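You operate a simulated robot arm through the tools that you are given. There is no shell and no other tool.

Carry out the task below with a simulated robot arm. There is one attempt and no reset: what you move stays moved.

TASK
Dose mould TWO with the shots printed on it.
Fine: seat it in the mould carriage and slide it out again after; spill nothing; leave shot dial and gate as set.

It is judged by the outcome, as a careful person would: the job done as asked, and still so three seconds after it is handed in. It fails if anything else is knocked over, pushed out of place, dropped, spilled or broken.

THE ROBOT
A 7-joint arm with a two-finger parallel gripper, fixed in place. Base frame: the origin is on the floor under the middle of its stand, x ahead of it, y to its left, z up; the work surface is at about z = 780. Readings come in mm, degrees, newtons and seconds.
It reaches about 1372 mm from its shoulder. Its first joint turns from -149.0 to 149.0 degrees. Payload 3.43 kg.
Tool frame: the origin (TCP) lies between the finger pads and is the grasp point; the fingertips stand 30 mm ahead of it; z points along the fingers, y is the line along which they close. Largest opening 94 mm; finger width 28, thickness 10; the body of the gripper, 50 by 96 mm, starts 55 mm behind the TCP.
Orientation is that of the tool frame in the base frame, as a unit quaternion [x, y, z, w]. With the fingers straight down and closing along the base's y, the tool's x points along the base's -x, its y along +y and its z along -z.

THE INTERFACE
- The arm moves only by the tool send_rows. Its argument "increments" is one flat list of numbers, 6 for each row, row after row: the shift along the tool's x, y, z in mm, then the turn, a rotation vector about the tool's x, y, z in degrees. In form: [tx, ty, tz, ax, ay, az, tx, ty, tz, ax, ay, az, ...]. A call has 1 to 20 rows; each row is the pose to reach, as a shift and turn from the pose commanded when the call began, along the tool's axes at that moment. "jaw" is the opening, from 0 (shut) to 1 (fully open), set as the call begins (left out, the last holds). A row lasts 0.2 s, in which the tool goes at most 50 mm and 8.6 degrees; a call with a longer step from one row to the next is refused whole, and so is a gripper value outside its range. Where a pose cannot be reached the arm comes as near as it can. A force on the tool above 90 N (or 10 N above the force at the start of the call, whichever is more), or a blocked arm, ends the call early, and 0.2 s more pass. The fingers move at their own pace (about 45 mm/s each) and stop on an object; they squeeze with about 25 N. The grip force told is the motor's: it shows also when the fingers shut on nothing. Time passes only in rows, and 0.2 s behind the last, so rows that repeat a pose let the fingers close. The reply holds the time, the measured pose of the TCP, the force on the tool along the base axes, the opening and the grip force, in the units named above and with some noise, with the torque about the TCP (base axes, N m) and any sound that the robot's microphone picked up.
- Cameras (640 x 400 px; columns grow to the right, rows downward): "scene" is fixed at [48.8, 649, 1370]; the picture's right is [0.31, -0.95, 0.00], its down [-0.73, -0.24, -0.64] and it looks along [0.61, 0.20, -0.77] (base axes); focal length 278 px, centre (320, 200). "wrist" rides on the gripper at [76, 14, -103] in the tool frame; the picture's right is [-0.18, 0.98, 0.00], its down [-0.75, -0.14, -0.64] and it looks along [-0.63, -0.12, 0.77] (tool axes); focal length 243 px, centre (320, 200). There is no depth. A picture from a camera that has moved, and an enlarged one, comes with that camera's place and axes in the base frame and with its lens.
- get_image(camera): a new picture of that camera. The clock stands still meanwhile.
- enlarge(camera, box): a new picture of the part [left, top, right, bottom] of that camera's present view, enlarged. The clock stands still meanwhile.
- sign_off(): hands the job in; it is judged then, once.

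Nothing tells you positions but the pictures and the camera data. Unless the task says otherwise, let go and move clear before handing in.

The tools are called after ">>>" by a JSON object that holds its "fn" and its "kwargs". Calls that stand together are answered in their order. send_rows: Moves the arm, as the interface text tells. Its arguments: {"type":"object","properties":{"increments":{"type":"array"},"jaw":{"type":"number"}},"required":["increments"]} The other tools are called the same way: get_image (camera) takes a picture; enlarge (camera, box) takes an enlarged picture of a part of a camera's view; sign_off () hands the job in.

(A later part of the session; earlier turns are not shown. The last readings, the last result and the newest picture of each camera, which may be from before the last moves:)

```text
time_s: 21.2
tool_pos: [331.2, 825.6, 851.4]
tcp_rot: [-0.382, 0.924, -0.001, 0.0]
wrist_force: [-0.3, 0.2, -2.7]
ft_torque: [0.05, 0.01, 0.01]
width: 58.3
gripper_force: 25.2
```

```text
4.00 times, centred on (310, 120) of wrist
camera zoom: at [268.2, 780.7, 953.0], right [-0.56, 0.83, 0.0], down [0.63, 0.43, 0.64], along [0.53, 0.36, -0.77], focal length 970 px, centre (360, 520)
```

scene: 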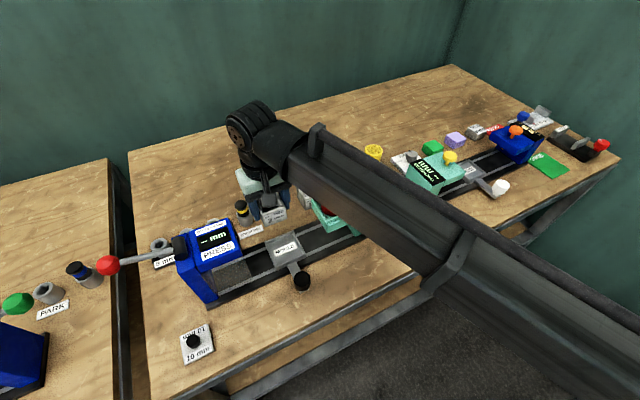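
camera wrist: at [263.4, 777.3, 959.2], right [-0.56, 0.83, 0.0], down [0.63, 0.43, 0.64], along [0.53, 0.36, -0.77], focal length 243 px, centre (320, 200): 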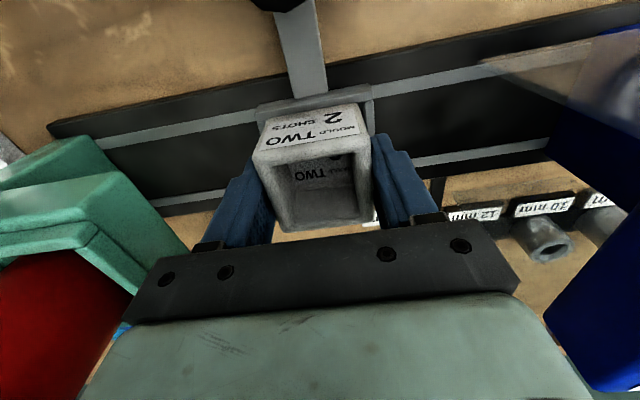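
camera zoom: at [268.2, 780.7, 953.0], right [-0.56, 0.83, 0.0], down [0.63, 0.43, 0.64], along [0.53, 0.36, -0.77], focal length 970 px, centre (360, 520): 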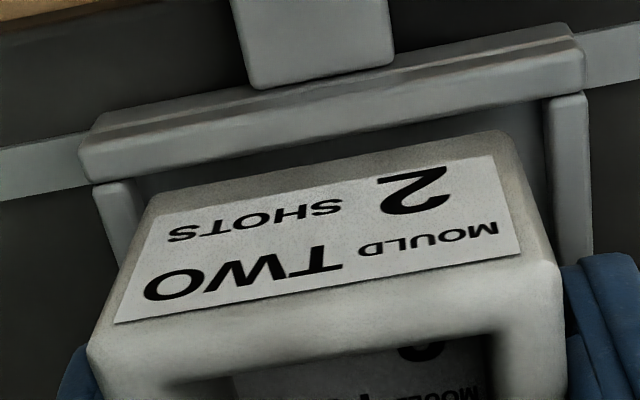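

The mould base is now just above the rim with about 2 mm clearance in front. A 1 mm nudge along the rail centres it, then I'll lower it in small steps watching the force.

>>> {"fn": "send_rows", "kwargs": {"increments": [0, 1, 0, 0, 0, 0, 0, 1, 1, 0, 0, 0, 0, 1, 2, 0, 0, 0, 0, 1, 3.5, 0, 0, 0, 0, 1, 5, 0, 0, 0, 0, 1, 5, 0, 0, 0]}}

>>> {"fn": "enlarge", "kwargs": {"camera": "scene", "box": [264, 228, 312, 264]}}

>>> {"fn": "enlarge", "kwargs": {"camera": "wrist", "box": [230, 70, 390, 170]}}

```text
time_s: 22.6
tool_pos: [330.7, 825.5, 848.0]
tcp_rot: [-0.383, 0.924, 0.0, 0.0]
wrist_force: [0.5, 0.1, -3.9]
ft_torque: [-0.02, -0.03, 0.0]
width: 58.3
gripper_force: 25.0
```

```text
11.11 times, centred on (288, 246) of scene
camera zoom: at [48.8, 649.0, 1370.0], right [0.31, -0.95, 0.0], down [-0.73, -0.24, -0.64], along [0.61, 0.2, -0.77], focal length 3092 px, centre (676, -311)
```

zoom: 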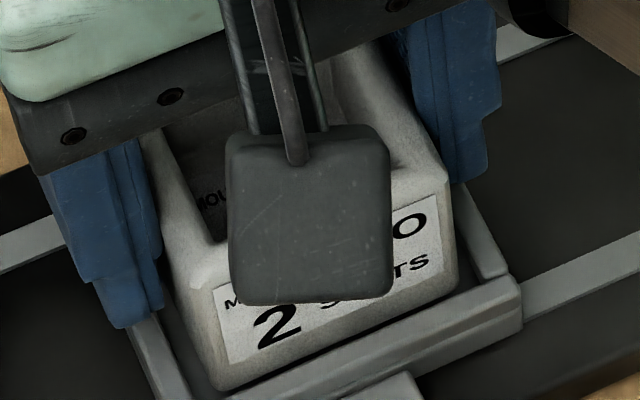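

```text
4.00 times, centred on (310, 120) of wrist
camera zoom: at [266.8, 781.1, 949.1], right [-0.56, 0.83, 0.0], down [0.63, 0.43, 0.64], along [0.53, 0.36, -0.77], focal length 970 px, centre (360, 520)
```

zoom: 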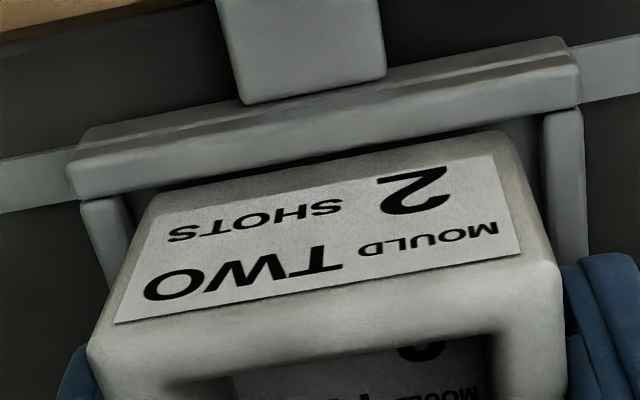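

Still clear all round. I'll lower the last few mm slowly.

>>> {"fn": "send_rows", "kwargs": {"increments": [0, 0, 1, 0, 0, 0, 0, 0, 2, 0, 0, 0, 0, 0, 3, 0, 0, 0, 0, 0, 4, 0, 0, 0, 0, 0, 4, 0, 0, 0]}}

>>> {"fn": "enlarge", "kwargs": {"camera": "scene", "box": [264, 228, 312, 264]}}

>>> {"fn": "enlarge", "kwargs": {"camera": "wrist", "box": [230, 70, 390, 170]}}

```text
time_s: 23.8
tool_pos: [329.7, 826.8, 842.0]
tcp_rot: [-0.383, 0.924, 0.0, -0.001]
wrist_force: [-0.5, 0.3, -1.1]
ft_torque: [-0.01, -0.02, 0.04]
width: 58.4
gripper_force: 24.9
```

```text
11.11 times, centred on (288, 246) of scene
camera zoom: at [48.8, 649.0, 1370.0], right [0.31, -0.95, 0.0], down [-0.73, -0.24, -0.64], along [0.61, 0.2, -0.77], focal length 3092 px, centre (676, -311)
```

zoom: 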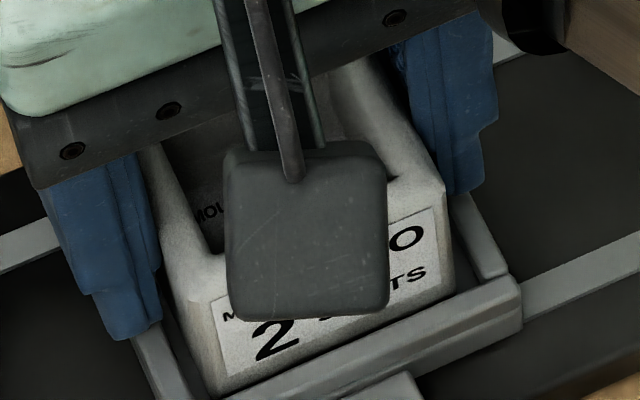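

```text
4.00 times, centred on (310, 120) of wrist
camera zoom: at [266.3, 781.9, 944.7], right [-0.56, 0.83, 0.0], down [0.63, 0.43, 0.64], along [0.53, 0.36, -0.77], focal length 970 px, centre (360, 520)
```

zoom: 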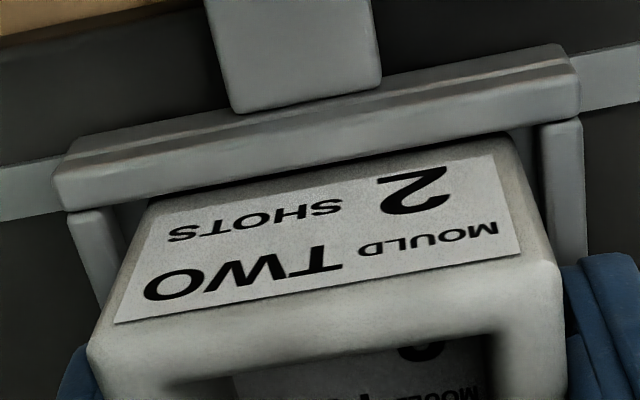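

The base has dropped inside the rim with no contact force yet. I'll go down another 1.5 mm.

>>> {"fn": "send_rows", "kwargs": {"increments": [0, 0, 0.7, 0, 0, 0, 0, 0, 1.5, 0, 0, 0, 0, 0, 1.5, 0, 0, 0]}}

>>> {"fn": "get_image", "kwargs": {"camera": "wrist"}}

```text
time_s: 24.6
tool_pos: [330.9, 827.0, 840.4]
tcp_rot: [-0.382, 0.924, 0.0, 0.0]
wrist_force: [-0.6, -0.6, -1.2]
ft_torque: [0.02, 0.0, -0.01]
width: 58.1
gripper_force: 25.2
```

```text
taken
camera wrist: at [267.1, 782.1, 943.5], right [-0.56, 0.83, 0.0], down [0.63, 0.43, 0.64], along [0.53, 0.36, -0.77], focal length 243 px, centre (320, 200)
```

wrist: 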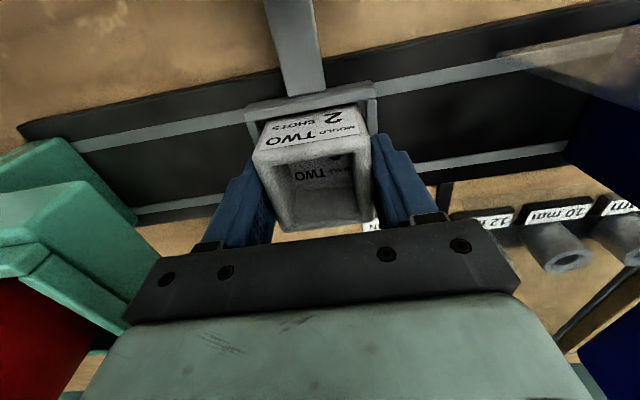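

Still no contact. Lowering another 1.5 mm.

>>> {"fn": "send_rows", "kwargs": {"increments": [0, 0, 0.7, 0, 0, 0, 0, 0, 1.5, 0, 0, 0, 0, 0, 1.5, 0, 0, 0]}}

>>> {"fn": "enlarge", "kwargs": {"camera": "scene", "box": [264, 228, 312, 264]}}

>>> {"fn": "enlarge", "kwargs": {"camera": "wrist", "box": [230, 70, 390, 170]}}

```text
time_s: 25.4
tool_pos: [331.6, 825.2, 840.8]
tcp_rot: [-0.383, 0.924, 0.002, 0.001]
wrist_force: [4.0, 4.9, 35.3]
ft_torque: [-0.74, 0.05, 0.12]
width: 58.3
gripper_force: 24.4
```

```text
11.11 times, centred on (288, 246) of scene
camera zoom: at [48.8, 649.0, 1370.0], right [0.31, -0.95, 0.0], down [-0.73, -0.24, -0.64], along [0.61, 0.2, -0.77], focal length 3092 px, centre (676, -311)
```

zoom: 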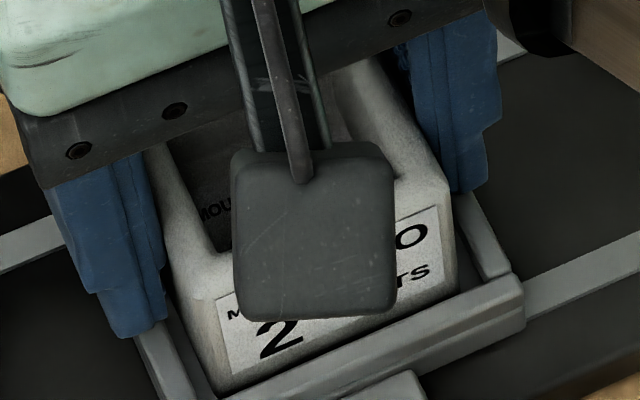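

```text
4.00 times, centred on (310, 120) of wrist
camera zoom: at [267.3, 781.3, 943.1], right [-0.56, 0.83, 0.0], down [0.63, 0.43, 0.64], along [0.53, 0.36, -0.76], focal length 970 px, centre (360, 520)
```

zoom: 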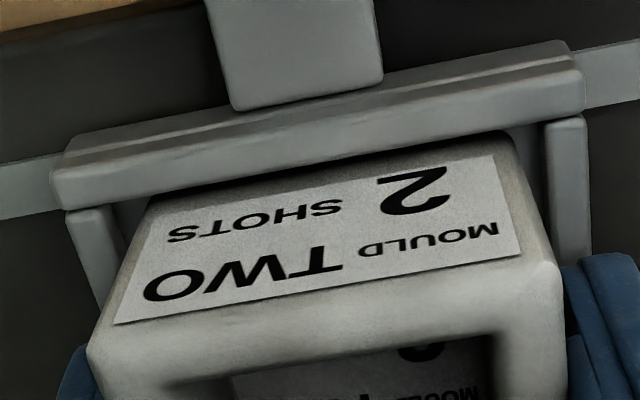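

Contact: 35 N at z≈840, right where the floor was expected. I'll back off 1 mm to unload, then open the fingers slightly to let the mould settle.

>>> {"fn": "send_rows", "kwargs": {"increments": [0, 0, -0.6, 0, 0, 0, 0, 0, -1.1, 0, 0, 0, 0, 0, -1.1, 0, 0, 0]}}

>>> {"fn": "get_image", "kwargs": {"camera": "wrist"}}

```text
time_s: 26.2
tool_pos: [331.7, 826.3, 840.7]
tcp_rot: [-0.383, 0.924, 0.0, 0.001]
wrist_force: [7.0, 4.8, 29.8]
ft_torque: [0.0, -0.18, 0.18]
width: 58.1
gripper_force: 25.1
```

```text
taken
camera wrist: at [267.4, 781.5, 943.2], right [-0.56, 0.83, 0.0], down [0.63, 0.43, 0.64], along [0.53, 0.36, -0.77], focal length 243 px, centre (320, 200)
```

wrist: 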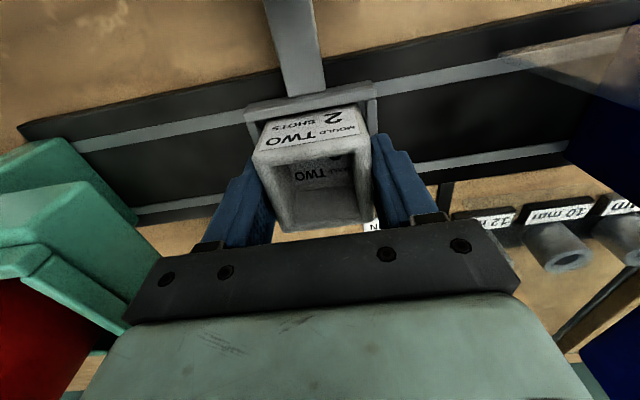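

Still about 30 N pushing up, so I'll ease off a little more.

>>> {"fn": "send_rows", "kwargs": {"increments": [0, 0, -0.5, 0, 0, 0, 0, 0, -1, 0, 0, 0, 0, 0, -1, 0, 0, 0, 0, 0, -1, 0, 0, 0]}}

```text
time_s: 27.2
tool_pos: [330.3, 826.3, 841.2]
tcp_rot: [-0.383, 0.924, 0.0, -0.001]
wrist_force: [1.2, 1.5, 6.2]
ft_torque: [0.23, -0.06, -0.13]
width: 58.0
gripper_force: 24.8
```

Only 6 N remains. I'll open the fingers a little (to ~68 mm) and check how the mould sits.

>>> {"fn": "send_rows", "kwargs": {"increments": [0, 0, 0, 0, 0, 0, 0, 0, 0, 0, 0, 0, 0, 0, 0, 0, 0, 0], "jaw": 0.72}}

>>> {"fn": "get_image", "kwargs": {"camera": "wrist"}}

>>> {"fn": "enlarge", "kwargs": {"camera": "scene", "box": [264, 228, 312, 264]}}

>>> {"fn": "enlarge", "kwargs": {"camera": "wrist", "box": [230, 70, 390, 170]}}

```text
time_s: 28.0
tool_pos: [332.2, 826.6, 841.4]
tcp_rot: [-0.383, 0.924, -0.001, 0.0]
wrist_force: [0.4, -0.5, -0.4]
ft_torque: [-0.01, -0.01, -0.01]
width: 67.5
gripper_force: 0.1
```

```text
taken
camera wrist: at [267.1, 781.6, 943.8], right [-0.56, 0.83, 0.0], down [0.63, 0.43, 0.64], along [0.53, 0.36, -0.77], focal length 243 px, centre (320, 200)
```

wrist: 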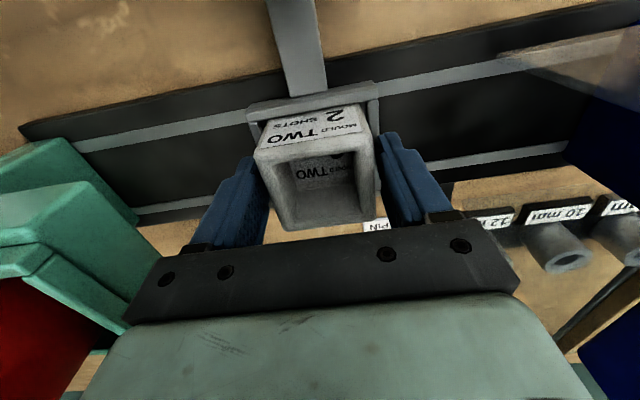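

```text
11.11 times, centred on (288, 246) of scene
camera zoom: at [48.8, 649.0, 1370.0], right [0.31, -0.95, 0.0], down [-0.73, -0.24, -0.64], along [0.61, 0.2, -0.77], focal length 3092 px, centre (676, -311)
```

zoom: 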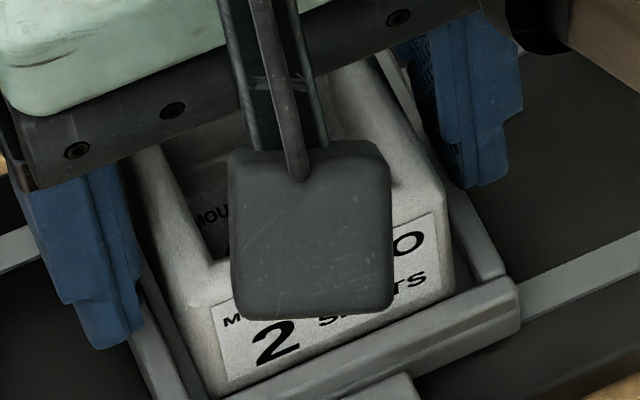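

```text
4.00 times, centred on (310, 120) of wrist
camera zoom: at [267.1, 781.6, 943.8], right [-0.56, 0.83, 0.0], down [0.63, 0.43, 0.64], along [0.53, 0.36, -0.77], focal length 970 px, centre (360, 520)
```

zoom: 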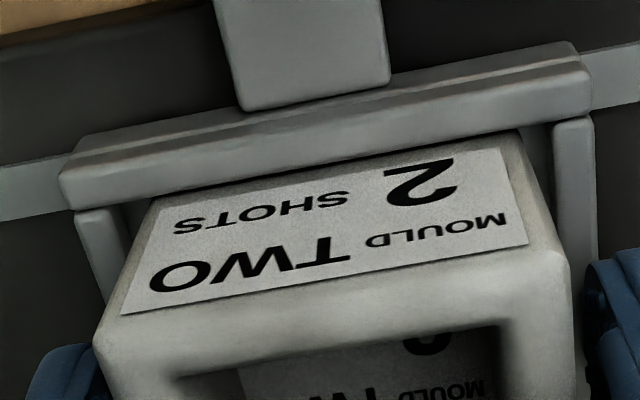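

The mould stays put and looks seated. I'll raise the tool straight up and inspect.

>>> {"fn": "send_rows", "kwargs": {"increments": [0, 0, -5, 0, 0, 0, 0, 0, -15, 0, 0, 0, 0, 0, -35, 0, 0, 0, 0, 0, -60, 0, 0, 0, 0, 0, -90, 0, 0, 0, 0, 0, -120, 0, 0, 0, 0, 0, -120, 0, 0, 0]}}

>>> {"fn": "get_image", "kwargs": {"camera": "wrist"}}

>>> {"fn": "enlarge", "kwargs": {"camera": "scene", "box": [256, 220, 320, 260]}}

>>> {"fn": "enlarge", "kwargs": {"camera": "wrist", "box": [260, 30, 380, 130]}}

```text
time_s: 29.6
tool_pos: [332.0, 828.1, 963.2]
tcp_rot: [-0.382, 0.924, 0.001, 0.0]
wrist_force: [-0.2, -0.7, -0.3]
ft_torque: [-0.01, 0.0, 0.04]
width: 67.9
gripper_force: 0.1
```

```text
taken
camera wrist: at [267.8, 783.2, 1064.4], right [-0.56, 0.83, 0.0], down [0.63, 0.43, 0.64], along [0.53, 0.36, -0.77], focal length 243 px, centre (320, 200)
```

wrist: 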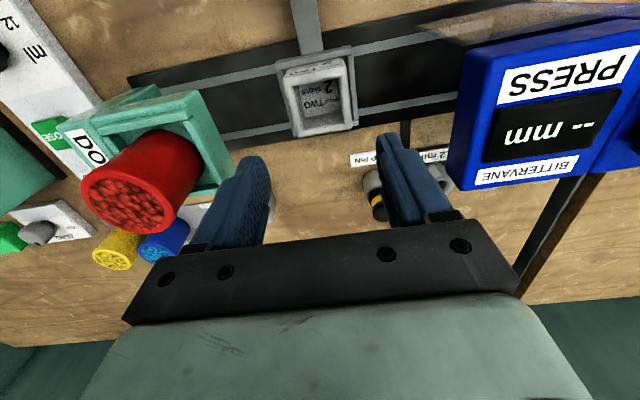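

```text
10.00 times, centred on (288, 240) of scene
camera zoom: at [48.8, 649.0, 1370.0], right [0.31, -0.95, 0.0], down [-0.73, -0.24, -0.64], along [0.61, 0.2, -0.77], focal length 2782 px, centre (640, -200)
```

zoom: 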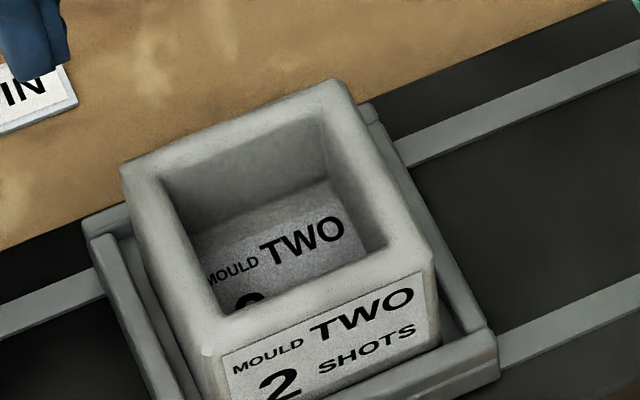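

```text
4.00 times, centred on (320, 80) of wrist
camera zoom: at [267.8, 783.2, 1064.4], right [-0.56, 0.83, 0.0], down [0.63, 0.43, 0.64], along [0.53, 0.36, -0.77], focal length 970 px, centre (320, 680)
```

zoom: 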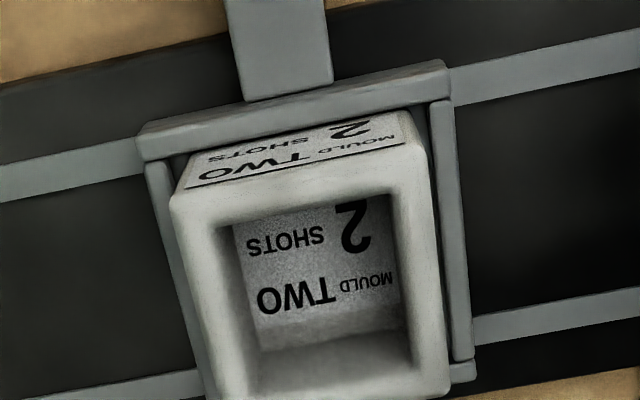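

Mould TWO is seated flat inside the rim. Next I'll study the doser geometry (height, spout position) and the knob before sliding the carriage.

>>> {"fn": "enlarge", "kwargs": {"camera": "wrist", "box": [60, 60, 280, 240]}}

>>> {"fn": "enlarge", "kwargs": {"camera": "scene", "box": [290, 170, 386, 260]}}

>>> {"fn": "enlarge", "kwargs": {"camera": "scene", "box": [280, 250, 330, 300]}}

```text
2.22 times, centred on (170, 150) of wrist
camera zoom: at [267.8, 783.2, 1064.4], right [-0.56, 0.83, 0.0], down [0.63, 0.43, 0.64], along [0.53, 0.36, -0.77], focal length 539 px, centre (653, 311)
```

zoom: 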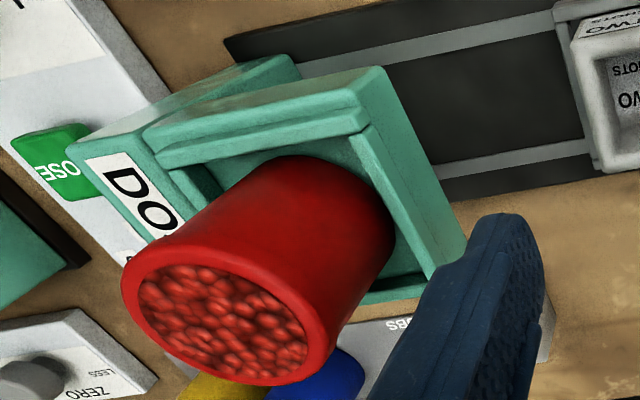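

```text
4.44 times, centred on (338, 215) of scene
camera zoom: at [48.8, 649.0, 1370.0], right [0.31, -0.95, 0.0], down [-0.73, -0.24, -0.64], along [0.61, 0.2, -0.77], focal length 1237 px, centre (240, 133)
```

zoom: 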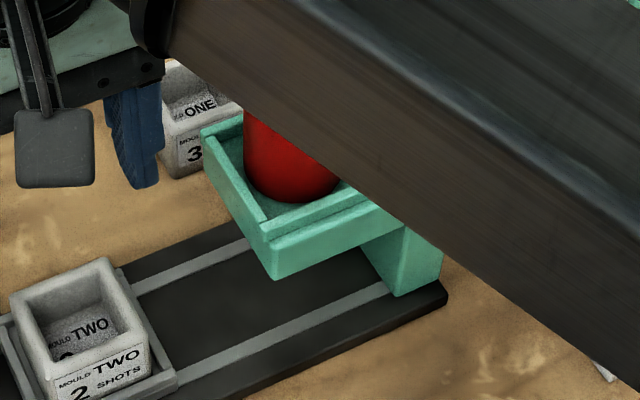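

```text
8.00 times, centred on (305, 275) of scene
camera zoom: at [48.8, 649.0, 1370.0], right [0.31, -0.95, 0.0], down [-0.73, -0.24, -0.64], along [0.61, 0.2, -0.77], focal length 2226 px, centre (440, -400)
```

zoom: 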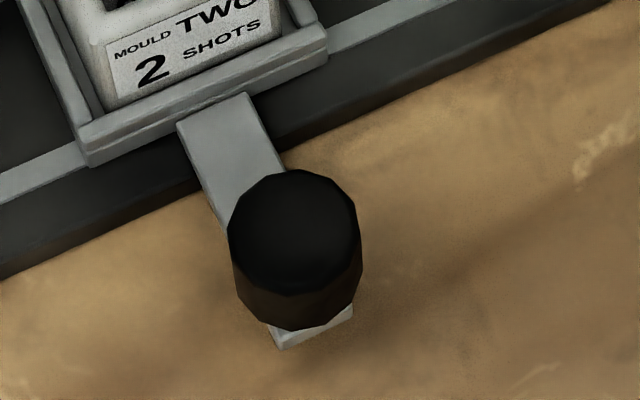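

The knob sits at about (262, 756.5), z 812–840, 33 mm across, and the hopper's underside looks just above mould height. I'll move over the knob with open fingers and check alignment.

>>> {"fn": "send_rows", "kwargs": {"increments": [25, -0.3, 0, 0, 0, 0, 55, -0.6, 0, 0, 0, 0, 80, -0.9, 0, 0, 0, 0, 98.9, -0.95, 10, 0, 0, 0, 98.9, -0.95, 35, 0, 0, 0, 98.9, -0.95, 60, 0, 0, 0, 98.9, -0.95, 72, 0, 0, 0, 98.9, -0.95, 72, 0, 0, 0, 98.9, -0.95, 72, 0, 0, 0]}}

>>> {"fn": "get_image", "kwargs": {"camera": "wrist"}}

>>> {"fn": "get_image", "kwargs": {"camera": "scene"}}

```text
time_s: 31.6
tool_pos: [261.3, 755.1, 889.4]
tcp_rot: [-0.383, 0.924, 0.0, 0.0]
wrist_force: [0.4, -0.6, 0.9]
ft_torque: [0.01, 0.0, 0.0]
width: 67.7
gripper_force: 0.1
```

```text
taken
camera wrist: at [196.9, 711.7, 992.3], right [-0.56, 0.83, 0.0], down [0.63, 0.43, 0.64], along [0.53, 0.36, -0.77], focal length 243 px, centre (320, 200)
```

wrist: 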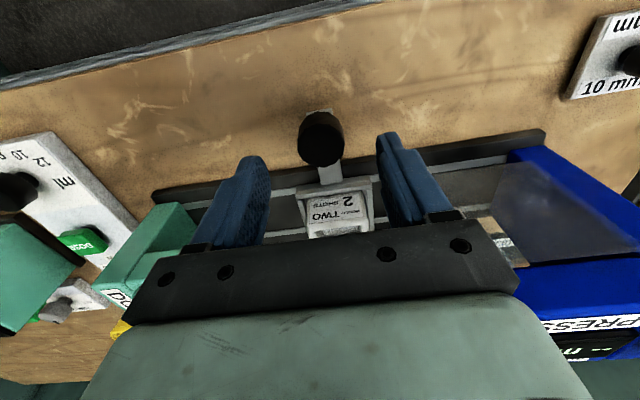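

```text
taken
```

scene: 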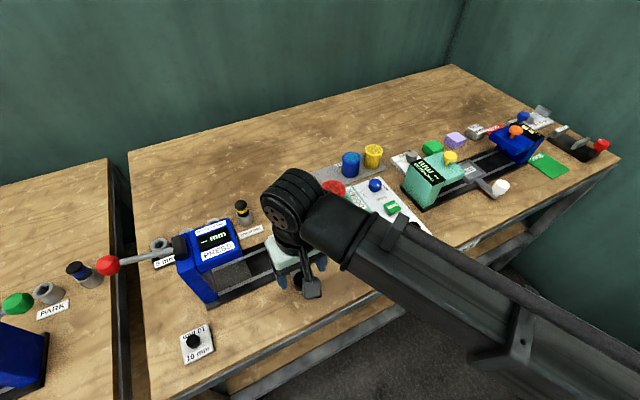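

The knob is centred between the fingers. I'll descend around it.

>>> {"fn": "send_rows", "kwargs": {"increments": [-1.5, 0, 15, 0, 0, 0, -1.5, 0, 30, 0, 0, 0, -1.5, 0, 45, 0, 0, 0, -1.5, 0, 55, 0, 0, 0, -1.5, 0, 59, 0, 0, 0, -1.5, 0, 59, 0, 0, 0]}}

>>> {"fn": "get_image", "kwargs": {"camera": "wrist"}}

>>> {"fn": "enlarge", "kwargs": {"camera": "scene", "box": [250, 210, 350, 310]}}

```text
time_s: 33.0
tool_pos: [263.7, 758.1, 830.0]
tcp_rot: [-0.382, 0.924, -0.001, 0.0]
wrist_force: [0.0, -0.1, 1.1]
ft_torque: [-0.02, 0.02, -0.05]
width: 67.6
gripper_force: 0.1
```

```text
taken
camera wrist: at [199.0, 712.7, 932.2], right [-0.56, 0.83, 0.0], down [0.63, 0.43, 0.64], along [0.53, 0.36, -0.77], focal length 243 px, centre (320, 200)
```

wrist: 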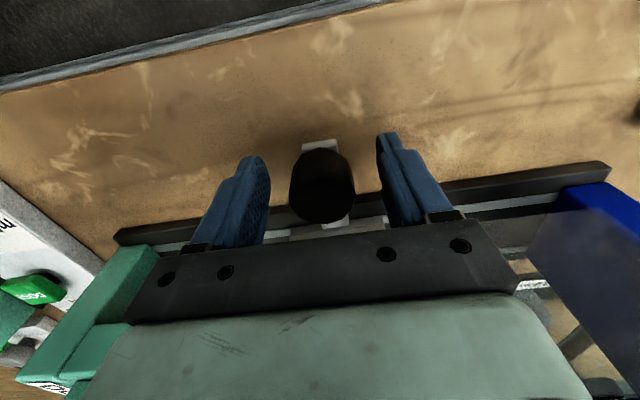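

```text
4.00 times, centred on (300, 260) of scene
camera zoom: at [48.8, 649.0, 1370.0], right [0.31, -0.95, 0.0], down [-0.73, -0.24, -0.64], along [0.61, 0.2, -0.77], focal length 1113 px, centre (400, -40)
```

zoom: 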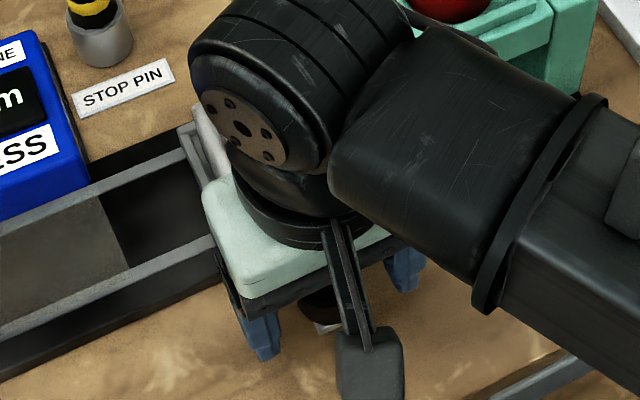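

The knob is between the fingers and the gripper body keeps more than 30 mm from the doser along the slide path. I'll close on the knob.

>>> {"fn": "send_rows", "kwargs": {"increments": [0, 0, 0, 0, 0, 0, 0, 0, 0, 0, 0, 0, 0, 0, 0, 0, 0, 0, 0, 0, 0, 0, 0, 0], "jaw": 0.15}}

>>> {"fn": "get_image", "kwargs": {"camera": "wrist"}}

```text
time_s: 34.0
tool_pos: [263.5, 757.4, 829.4]
tcp_rot: [-0.382, 0.924, 0.0, -0.001]
wrist_force: [-0.3, 0.2, -1.4]
ft_torque: [-0.09, -0.05, 0.02]
width: 34.1
gripper_force: 44.8
```

```text
taken
camera wrist: at [199.1, 712.7, 932.2], right [-0.56, 0.83, 0.0], down [0.63, 0.43, 0.64], along [0.53, 0.36, -0.77], focal length 243 px, centre (320, 200)
```

wrist: 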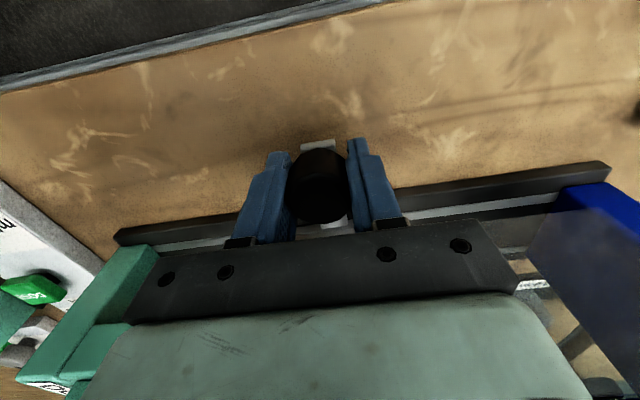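

Knob gripped (34 mm). I'll slide the carriage 25 mm toward the doser first, gently, and check forces.

>>> {"fn": "send_rows", "kwargs": {"increments": [0, -2, 0, 0, 0, 0, 0, -6, 0, 0, 0, 0, 0, -12, 0, 0, 0, 0, 0, -18, 0, 0, 0, 0, 0, -23, 0, 0, 0, 0, 0, -25, 0, 0, 0, 0, 0, -25, 0, 0, 0, 0]}}

>>> {"fn": "get_image", "kwargs": {"camera": "scene"}}

>>> {"fn": "get_image", "kwargs": {"camera": "wrist"}}

```text
time_s: 35.6
tool_pos: [281.2, 739.6, 829.8]
tcp_rot: [-0.382, 0.924, 0.0, 0.0]
wrist_force: [1.5, 3.5, -7.6]
ft_torque: [0.27, 0.26, 0.0]
width: 34.0
gripper_force: 45.1
```

```text
taken
```

scene: 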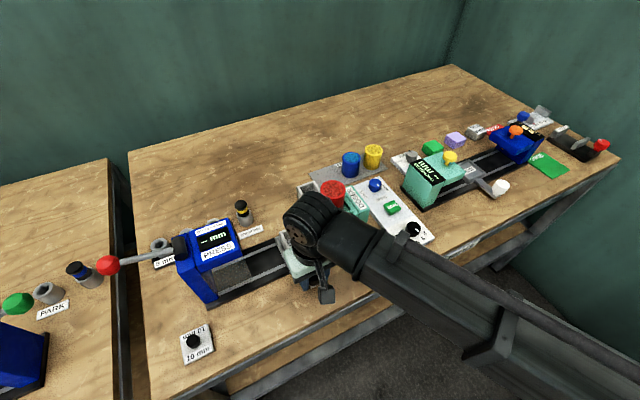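

```text
taken
camera wrist: at [216.5, 695.3, 932.2], right [-0.56, 0.83, 0.0], down [0.63, 0.43, 0.64], along [0.53, 0.36, -0.77], focal length 243 px, centre (320, 200)
```

wrist: 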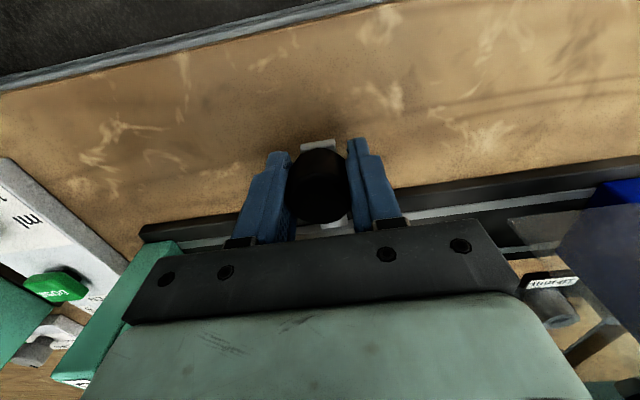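

The carriage follows freely. I'll continue another 60 mm toward the doser.

>>> {"fn": "send_rows", "kwargs": {"increments": [0, -3, 0, 0, 0, 0, 0, -9, 0, 0, 0, 0, 0, -17, 0, 0, 0, 0, 0, -25, 0, 0, 0, 0, 0, -33, 0, 0, 0, 0, 0, -41, 0, 0, 0, 0, 0, -49, 0, 0, 0, 0, 0, -56, 0, 0, 0, 0, 0, -60, 0, 0, 0, 0, 0, -60, 0, 0, 0, 0]}}

>>> {"fn": "get_image", "kwargs": {"camera": "scene"}}

>>> {"fn": "get_image", "kwargs": {"camera": "wrist"}}

>>> {"fn": "enlarge", "kwargs": {"camera": "scene", "box": [270, 170, 400, 290]}}

```text
time_s: 37.8
tool_pos: [323.5, 696.9, 830.0]
tcp_rot: [-0.383, 0.924, -0.001, -0.001]
wrist_force: [0.9, 2.8, -15.6]
ft_torque: [1.25, -0.4, -0.13]
width: 33.7
gripper_force: 45.8
```

```text
taken
```

scene: 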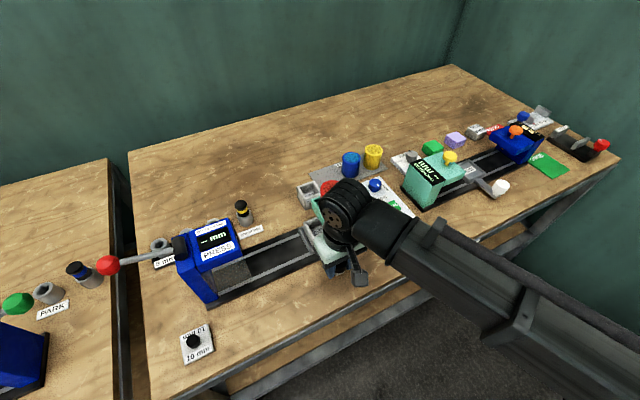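

```text
taken
camera wrist: at [259.2, 652.7, 932.4], right [-0.56, 0.83, 0.0], down [0.63, 0.43, 0.64], along [0.53, 0.36, -0.77], focal length 243 px, centre (320, 200)
```

wrist: 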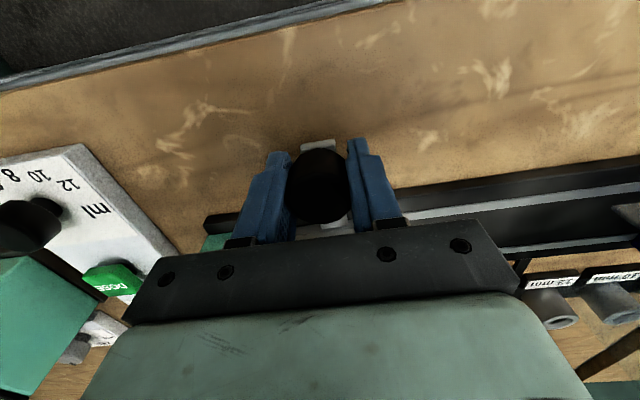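

```text
3.33 times, centred on (335, 230) of scene
camera zoom: at [48.8, 649.0, 1370.0], right [0.31, -0.95, 0.0], down [-0.73, -0.24, -0.64], along [0.61, 0.2, -0.77], focal length 928 px, centre (270, 100)
```

zoom: 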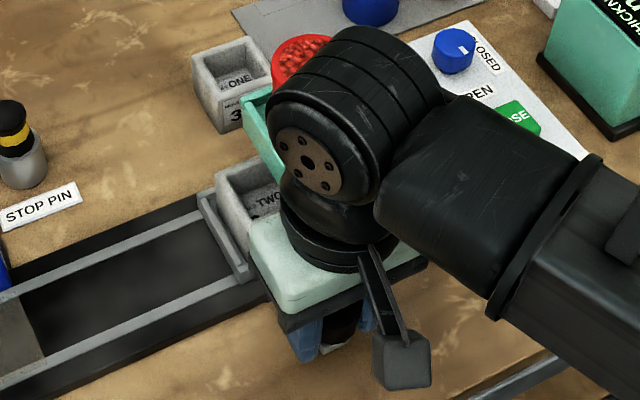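

The carriage is 85 mm along and the mould still rides upright. I'll ease the tool down 0.6 mm to relieve the slight upward pull and slide another 30 mm.

>>> {"fn": "send_rows", "kwargs": {"increments": [0, 0, 0.6, 0, 0, 0, 0, -3, 0.6, 0, 0, 0, 0, -8, 0.6, 0, 0, 0, 0, -14, 0.6, 0, 0, 0, 0, -20, 0.6, 0, 0, 0, 0, -26, 0.6, 0, 0, 0, 0, -30, 0.6, 0, 0, 0, 0, -30, 0.6, 0, 0, 0]}}

>>> {"fn": "enlarge", "kwargs": {"camera": "scene", "box": [290, 160, 400, 280]}}

>>> {"fn": "get_image", "kwargs": {"camera": "wrist"}}

```text
time_s: 39.6
tool_pos: [344.6, 676.6, 830.3]
tcp_rot: [-0.383, 0.924, 0.0, 0.0]
wrist_force: [4.3, 2.3, 35.8]
ft_torque: [-0.29, -0.33, 0.0]
width: 33.7
gripper_force: 44.6
```

```text
3.33 times, centred on (345, 220) of scene
camera zoom: at [48.8, 649.0, 1370.0], right [0.31, -0.95, 0.0], down [-0.73, -0.24, -0.64], along [0.61, 0.2, -0.77], focal length 928 px, centre (237, 133)
```

zoom: 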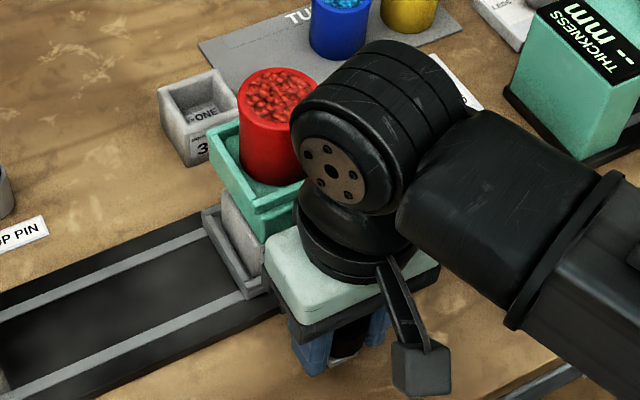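

```text
taken
camera wrist: at [280.6, 630.6, 932.0], right [-0.56, 0.83, 0.0], down [0.63, 0.43, 0.64], along [0.53, 0.36, -0.77], focal length 243 px, centre (320, 200)
```

wrist: 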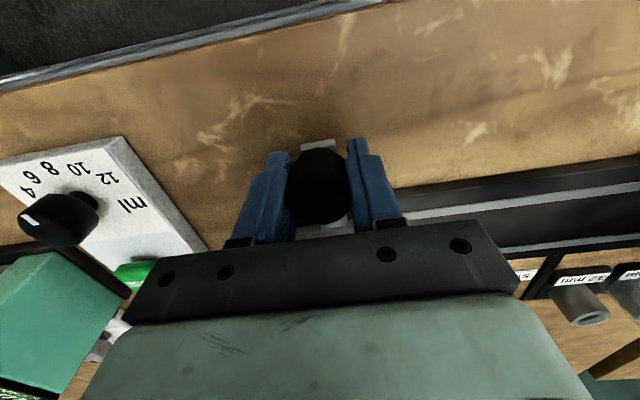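

The mould is passing under the hopper (115 mm moved) with no lateral resistance. I'll undo some of the downward press and creep on in small steps to find the end stop.

>>> {"fn": "send_rows", "kwargs": {"increments": [0, 0, -0.4, 0, 0, 0, 0, -1.5, -0.4, 0, 0, 0, 0, -3, -0.4, 0, 0, 0, 0, -4.5, -0.4, 0, 0, 0, 0, -6, -0.4, 0, 0, 0, 0, -7, -0.4, 0, 0, 0, 0, -7, -0.4, 0, 0, 0]}}

>>> {"fn": "enlarge", "kwargs": {"camera": "scene", "box": [300, 170, 380, 270]}}

```text
time_s: 41.2
tool_pos: [348.1, 672.7, 829.2]
tcp_rot: [-0.383, 0.924, 0.0, -0.001]
wrist_force: [-9.0, 20.3, -24.3]
ft_torque: [0.3, -0.99, 0.01]
width: 33.9
gripper_force: 45.2
```

```text
4.00 times, centred on (340, 220) of scene
camera zoom: at [48.8, 649.0, 1370.0], right [0.31, -0.95, 0.0], down [-0.73, -0.24, -0.64], along [0.61, 0.2, -0.77], focal length 1113 px, centre (240, 120)
```

zoom: 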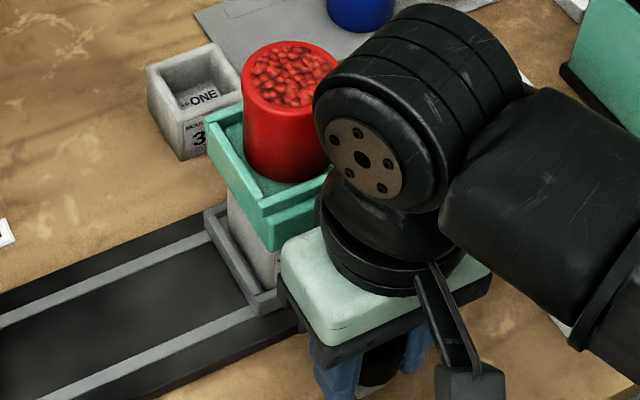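

Resistance of about 21 N along the rail at 120 mm of travel tells me the carriage has reached its stop under the hopper. I'll relax the push slightly and look underneath before letting go.

>>> {"fn": "send_rows", "kwargs": {"increments": [0, 1, 0.25, 0, 0, 0, 0, 1.5, 0.25, 0, 0, 0, 0, 1.5, 0.25, 0, 0, 0]}}

>>> {"fn": "enlarge", "kwargs": {"camera": "scene", "box": [310, 200, 360, 260]}}

```text
time_s: 42.0
tool_pos: [347.9, 672.9, 830.0]
tcp_rot: [-0.382, 0.924, 0.0, 0.0]
wrist_force: [-8.2, 22.7, -21.1]
ft_torque: [-0.88, 0.45, 0.01]
width: 33.4
gripper_force: 45.1
```

```text
6.67 times, centred on (335, 230) of scene
camera zoom: at [48.8, 649.0, 1370.0], right [0.31, -0.95, 0.0], down [-0.73, -0.24, -0.64], along [0.61, 0.2, -0.77], focal length 1855 px, centre (220, 0)
```

zoom: 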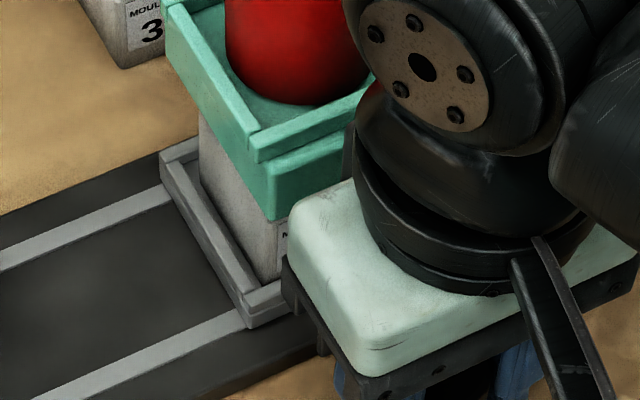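

The mould sits squarely beneath the hopper. The push still reads about 22 N, so I'll relax another millimetre before opening the fingers.

>>> {"fn": "send_rows", "kwargs": {"increments": [0, 0.6, 0.2, 0, 0, 0, 0, 1.2, 0.2, 0, 0, 0, 0, 1.2, 0.2, 0, 0, 0, 0, 1.2, 0.2, 0, 0, 0]}}

```text
time_s: 43.0
tool_pos: [347.4, 673.1, 829.3]
tcp_rot: [-0.382, 0.924, -0.001, 0.0]
wrist_force: [-1.1, 10.4, 9.2]
ft_torque: [-0.57, 1.16, 0.02]
width: 33.9
gripper_force: 44.9
```

Down to about 8 N against the stop. I'll open the fingers and rise straight off the knob.

>>> {"fn": "send_rows", "kwargs": {"increments": [0, 0, 0, 0, 0, 0, 0, 0, 0, 0, 0, 0, 0, 0, 0, 0, 0, 0, 0, 0, 0, 0, 0, 0], "jaw": 0.68}}

>>> {"fn": "get_image", "kwargs": {"camera": "wrist"}}

```text
time_s: 44.0
tool_pos: [347.5, 674.0, 829.1]
tcp_rot: [-0.383, 0.924, 0.0, -0.001]
wrist_force: [0.4, -0.3, -0.2]
ft_torque: [-0.01, -0.04, 0.02]
width: 63.8
gripper_force: 0.0
```

```text
taken
camera wrist: at [283.2, 628.1, 931.7], right [-0.56, 0.83, 0.0], down [0.63, 0.43, 0.64], along [0.53, 0.36, -0.77], focal length 243 px, centre (320, 200)
```

wrist: 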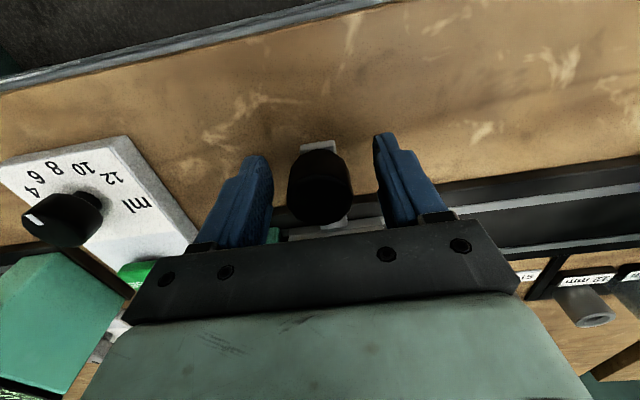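

Fingers are clear of the knob. I'll rise straight up and take views of the carriage, doser and DOSE button.

>>> {"fn": "send_rows", "kwargs": {"increments": [0, 0, -8, 0, 0, 0, 0, 0, -25, 0, 0, 0, 0, 0, -50, 0, 0, 0, 0, 0, -80, 0, 0, 0, 0, 0, -110, 0, 0, 0, 0, 0, -140, 0, 0, 0, 0, 0, -140, 0, 0, 0, 0, 0, -140, 0, 0, 0]}}

>>> {"fn": "get_image", "kwargs": {"camera": "wrist"}}

>>> {"fn": "get_image", "kwargs": {"camera": "scene"}}

>>> {"fn": "enlarge", "kwargs": {"camera": "wrist", "box": [40, 60, 280, 210]}}

>>> {"fn": "enlarge", "kwargs": {"camera": "wrist", "box": [240, 100, 400, 220]}}

```text
time_s: 45.8
tool_pos: [348.6, 671.4, 970.3]
tcp_rot: [-0.383, 0.924, 0.0, -0.001]
wrist_force: [1.2, 0.5, -0.2]
ft_torque: [0.0, -0.01, 0.02]
width: 64.1
gripper_force: 0.0
```

```text
taken
camera wrist: at [283.9, 626.3, 1071.8], right [-0.56, 0.83, 0.0], down [0.63, 0.43, 0.64], along [0.53, 0.36, -0.77], focal length 243 px, centre (320, 200)
```

wrist: 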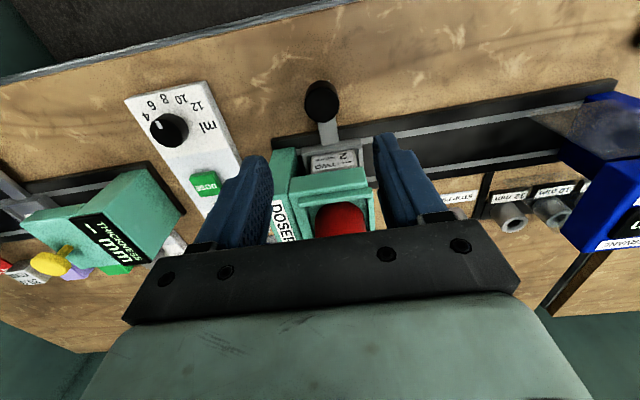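

```text
taken
```

scene: 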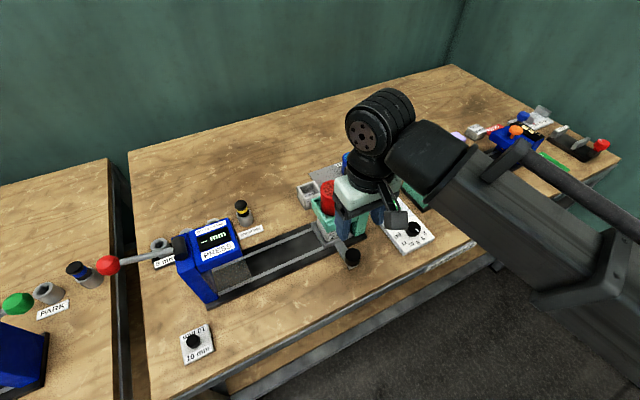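

```text
2.67 times, centred on (160, 135) of wrist
camera zoom: at [283.9, 626.3, 1071.8], right [-0.56, 0.83, 0.0], down [0.63, 0.43, 0.64], along [0.53, 0.36, -0.77], focal length 647 px, centre (747, 373)
```

zoom: 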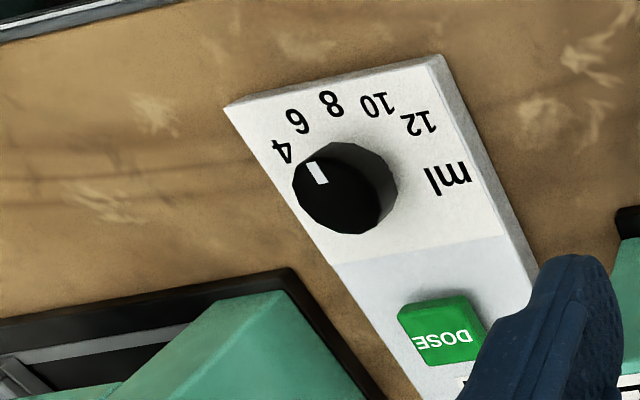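

```text
3.33 times, centred on (320, 160) of wrist
camera zoom: at [283.9, 626.3, 1071.8], right [-0.56, 0.83, 0.0], down [0.63, 0.43, 0.64], along [0.53, 0.36, -0.77], focal length 809 px, centre (320, 333)
```

zoom: 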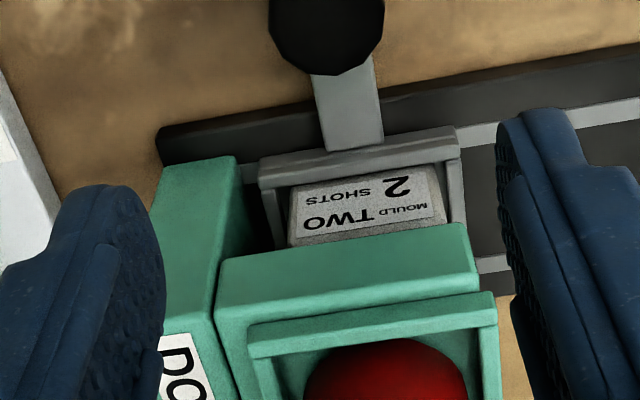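

The carriage is seated against its stop directly beneath the tub, and the dial and gate haven't moved. I'll close the fingers and travel clear of the doser to above the green DOSE button at about (535, 608).

>>> {"fn": "send_rows", "kwargs": {"increments": [0, -20, 0, 0, 0, 0, 0, -55, 0, 0, 0, 0, 0, -90, 0, 0, 0, 0, 0, -125, 0, 0, 0, 0, 0, -155, 0, 0, 0, 0, -10, -172, 0, 0, 0, 0, -40, -172, 0, 0, 0, 0, -65, -172, 0, 0, 0, 0, -80, -172, 0, 0, 0, 0, -80, -172, 0, 0, 0, 0, -80, -172, 0, 0, 0, 0], "jaw": 0}}

>>> {"fn": "get_image", "kwargs": {"camera": "wrist"}}

>>> {"fn": "get_image", "kwargs": {"camera": "scene"}}

```text
time_s: 48.2
tool_pos: [525.5, 608.3, 970.5]
tcp_rot: [-0.383, 0.924, 0.0, 0.0]
wrist_force: [-0.6, -0.7, 0.1]
ft_torque: [0.0, 0.0, 0.02]
width: 0.0
gripper_force: 25.0
```

```text
taken
camera wrist: at [461.3, 563.4, 1073.2], right [-0.56, 0.83, 0.0], down [0.63, 0.43, 0.64], along [0.53, 0.36, -0.77], focal length 243 px, centre (320, 200)
```

wrist: 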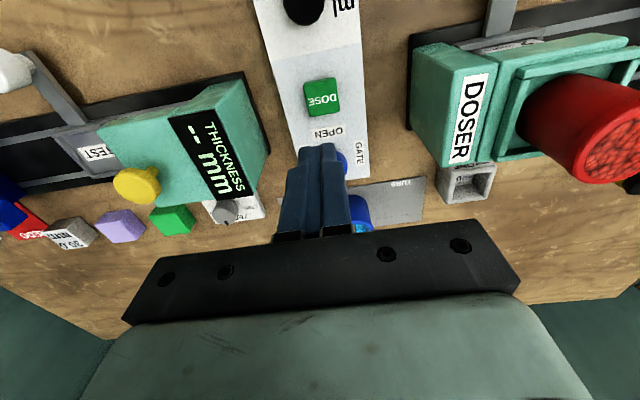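

```text
taken
```

scene: 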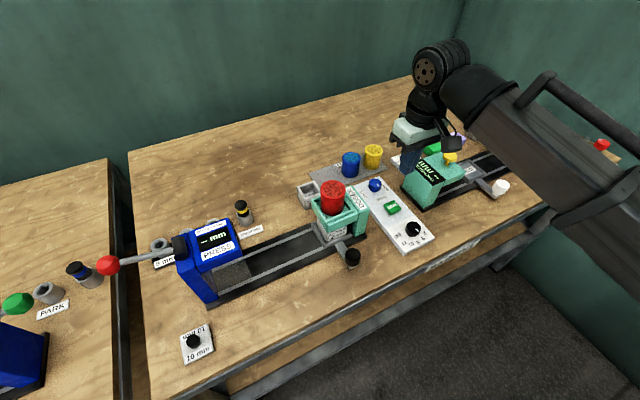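

The DOSE button now shows near the image centre line. I'll enlarge both views to triangulate its top.

>>> {"fn": "enlarge", "kwargs": {"camera": "wrist", "box": [270, 60, 370, 130]}}

>>> {"fn": "enlarge", "kwargs": {"camera": "scene", "box": [350, 170, 430, 250]}}

>>> {"fn": "enlarge", "kwargs": {"camera": "scene", "box": [300, 170, 380, 270]}}

```text
5.71 times, centred on (320, 95) of wrist
camera zoom: at [461.3, 563.4, 1073.2], right [-0.56, 0.83, 0.0], down [0.63, 0.43, 0.64], along [0.53, 0.36, -0.77], focal length 1386 px, centre (320, 800)
```

zoom: 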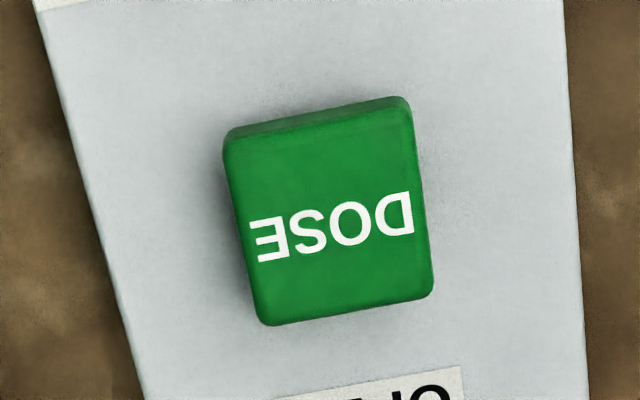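

```text
5.00 times, centred on (390, 210) of scene
camera zoom: at [48.8, 649.0, 1370.0], right [0.31, -0.95, 0.0], down [-0.73, -0.24, -0.64], along [0.61, 0.2, -0.77], focal length 1391 px, centre (-30, 150)
```

zoom: 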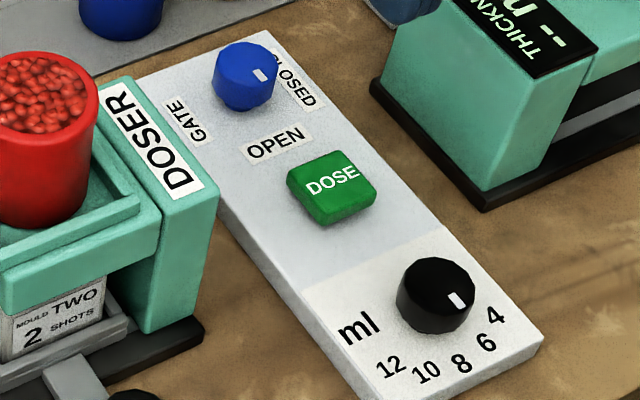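

```text
4.00 times, centred on (340, 220) of scene
camera zoom: at [48.8, 649.0, 1370.0], right [0.31, -0.95, 0.0], down [-0.73, -0.24, -0.64], along [0.61, 0.2, -0.77], focal length 1113 px, centre (240, 120)
```

zoom: 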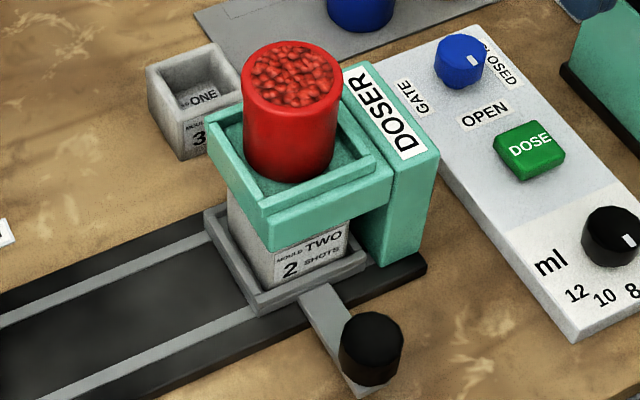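

Button top triangulates to (526, 610, z≈816). I'll descend closed fingertips to about 8 mm above it and re-check.

>>> {"fn": "send_rows", "kwargs": {"increments": [-2.7, 1.4, 20, 0, 0, 0, -2.7, 1.4, 50, 0, 0, 0, -2.7, 1.4, 80, 0, 0, 0, -2.7, 1.4, 100, 0, 0, 0, -2.7, 1.4, 112, 0, 0, 0, -2.7, 1.4, 116, 0, 0, 0, -2.7, 1.4, 116, 0, 0, 0, -2.7, 1.4, 116, 0, 0, 0]}}

>>> {"fn": "get_image", "kwargs": {"camera": "wrist"}}

>>> {"fn": "enlarge", "kwargs": {"camera": "scene", "box": [350, 160, 430, 240]}}

```text
time_s: 50.0
tool_pos: [526.7, 610.4, 855.6]
tcp_rot: [-0.383, 0.924, 0.0, 0.0]
wrist_force: [-0.1, -0.3, -0.1]
ft_torque: [-0.01, -0.04, 0.0]
width: 0.0
gripper_force: 25.0
```

```text
taken
camera wrist: at [463.0, 565.5, 957.9], right [-0.56, 0.83, 0.0], down [0.63, 0.43, 0.64], along [0.53, 0.36, -0.77], focal length 243 px, centre (320, 200)
```

wrist: 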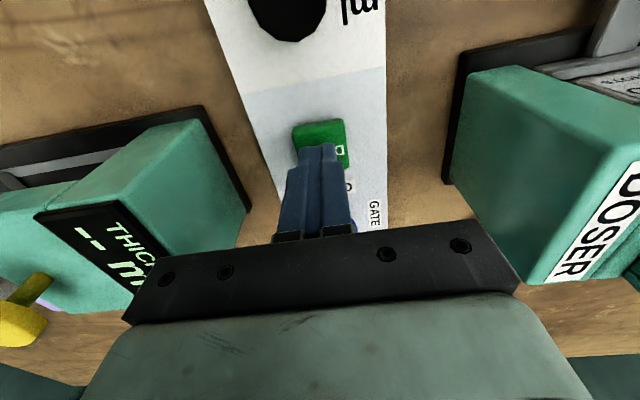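

```text
5.00 times, centred on (390, 200) of scene
camera zoom: at [48.8, 649.0, 1370.0], right [0.31, -0.95, 0.0], down [-0.73, -0.24, -0.64], along [0.61, 0.2, -0.77], focal length 1391 px, centre (-30, 200)
```

zoom: 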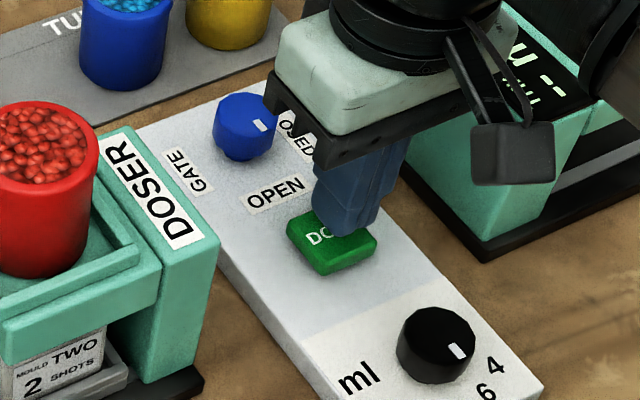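

The fingertips are over the middle of the button. I'll descend slowly to contact and press in small steps, listening for feedback.

>>> {"fn": "send_rows", "kwargs": {"increments": [0, 0, 3, 0, 0, 0, 0, 0, 6, 0, 0, 0, 0, 0, 8, 0, 0, 0, 0, 0, 9, 0, 0, 0, 0, 0, 10, 0, 0, 0, 0, 0, 10, 0, 0, 0]}}

```text
time_s: 51.4
tool_pos: [527.2, 610.9, 844.1]
tcp_rot: [-0.383, 0.924, 0.0, 0.001]
wrist_force: [0.7, 0.3, 1.5]
ft_torque: [0.01, 0.0, -0.02]
width: 0.0
gripper_force: 25.2
```

Barely touching yet. Pressing a little further.

>>> {"fn": "send_rows", "kwargs": {"increments": [0, 0, 0.7, 0, 0, 0, 0, 0, 1.5, 0, 0, 0, 0, 0, 1.5, 0, 0, 0]}}

```text
time_s: 52.2
tool_pos: [526.0, 609.4, 840.9]
tcp_rot: [-0.383, 0.924, 0.0, 0.001]
wrist_force: [1.0, 0.5, 2.5]
ft_torque: [-0.06, 0.01, -0.01]
width: 0.0
gripper_force: 25.0
heard: click
```

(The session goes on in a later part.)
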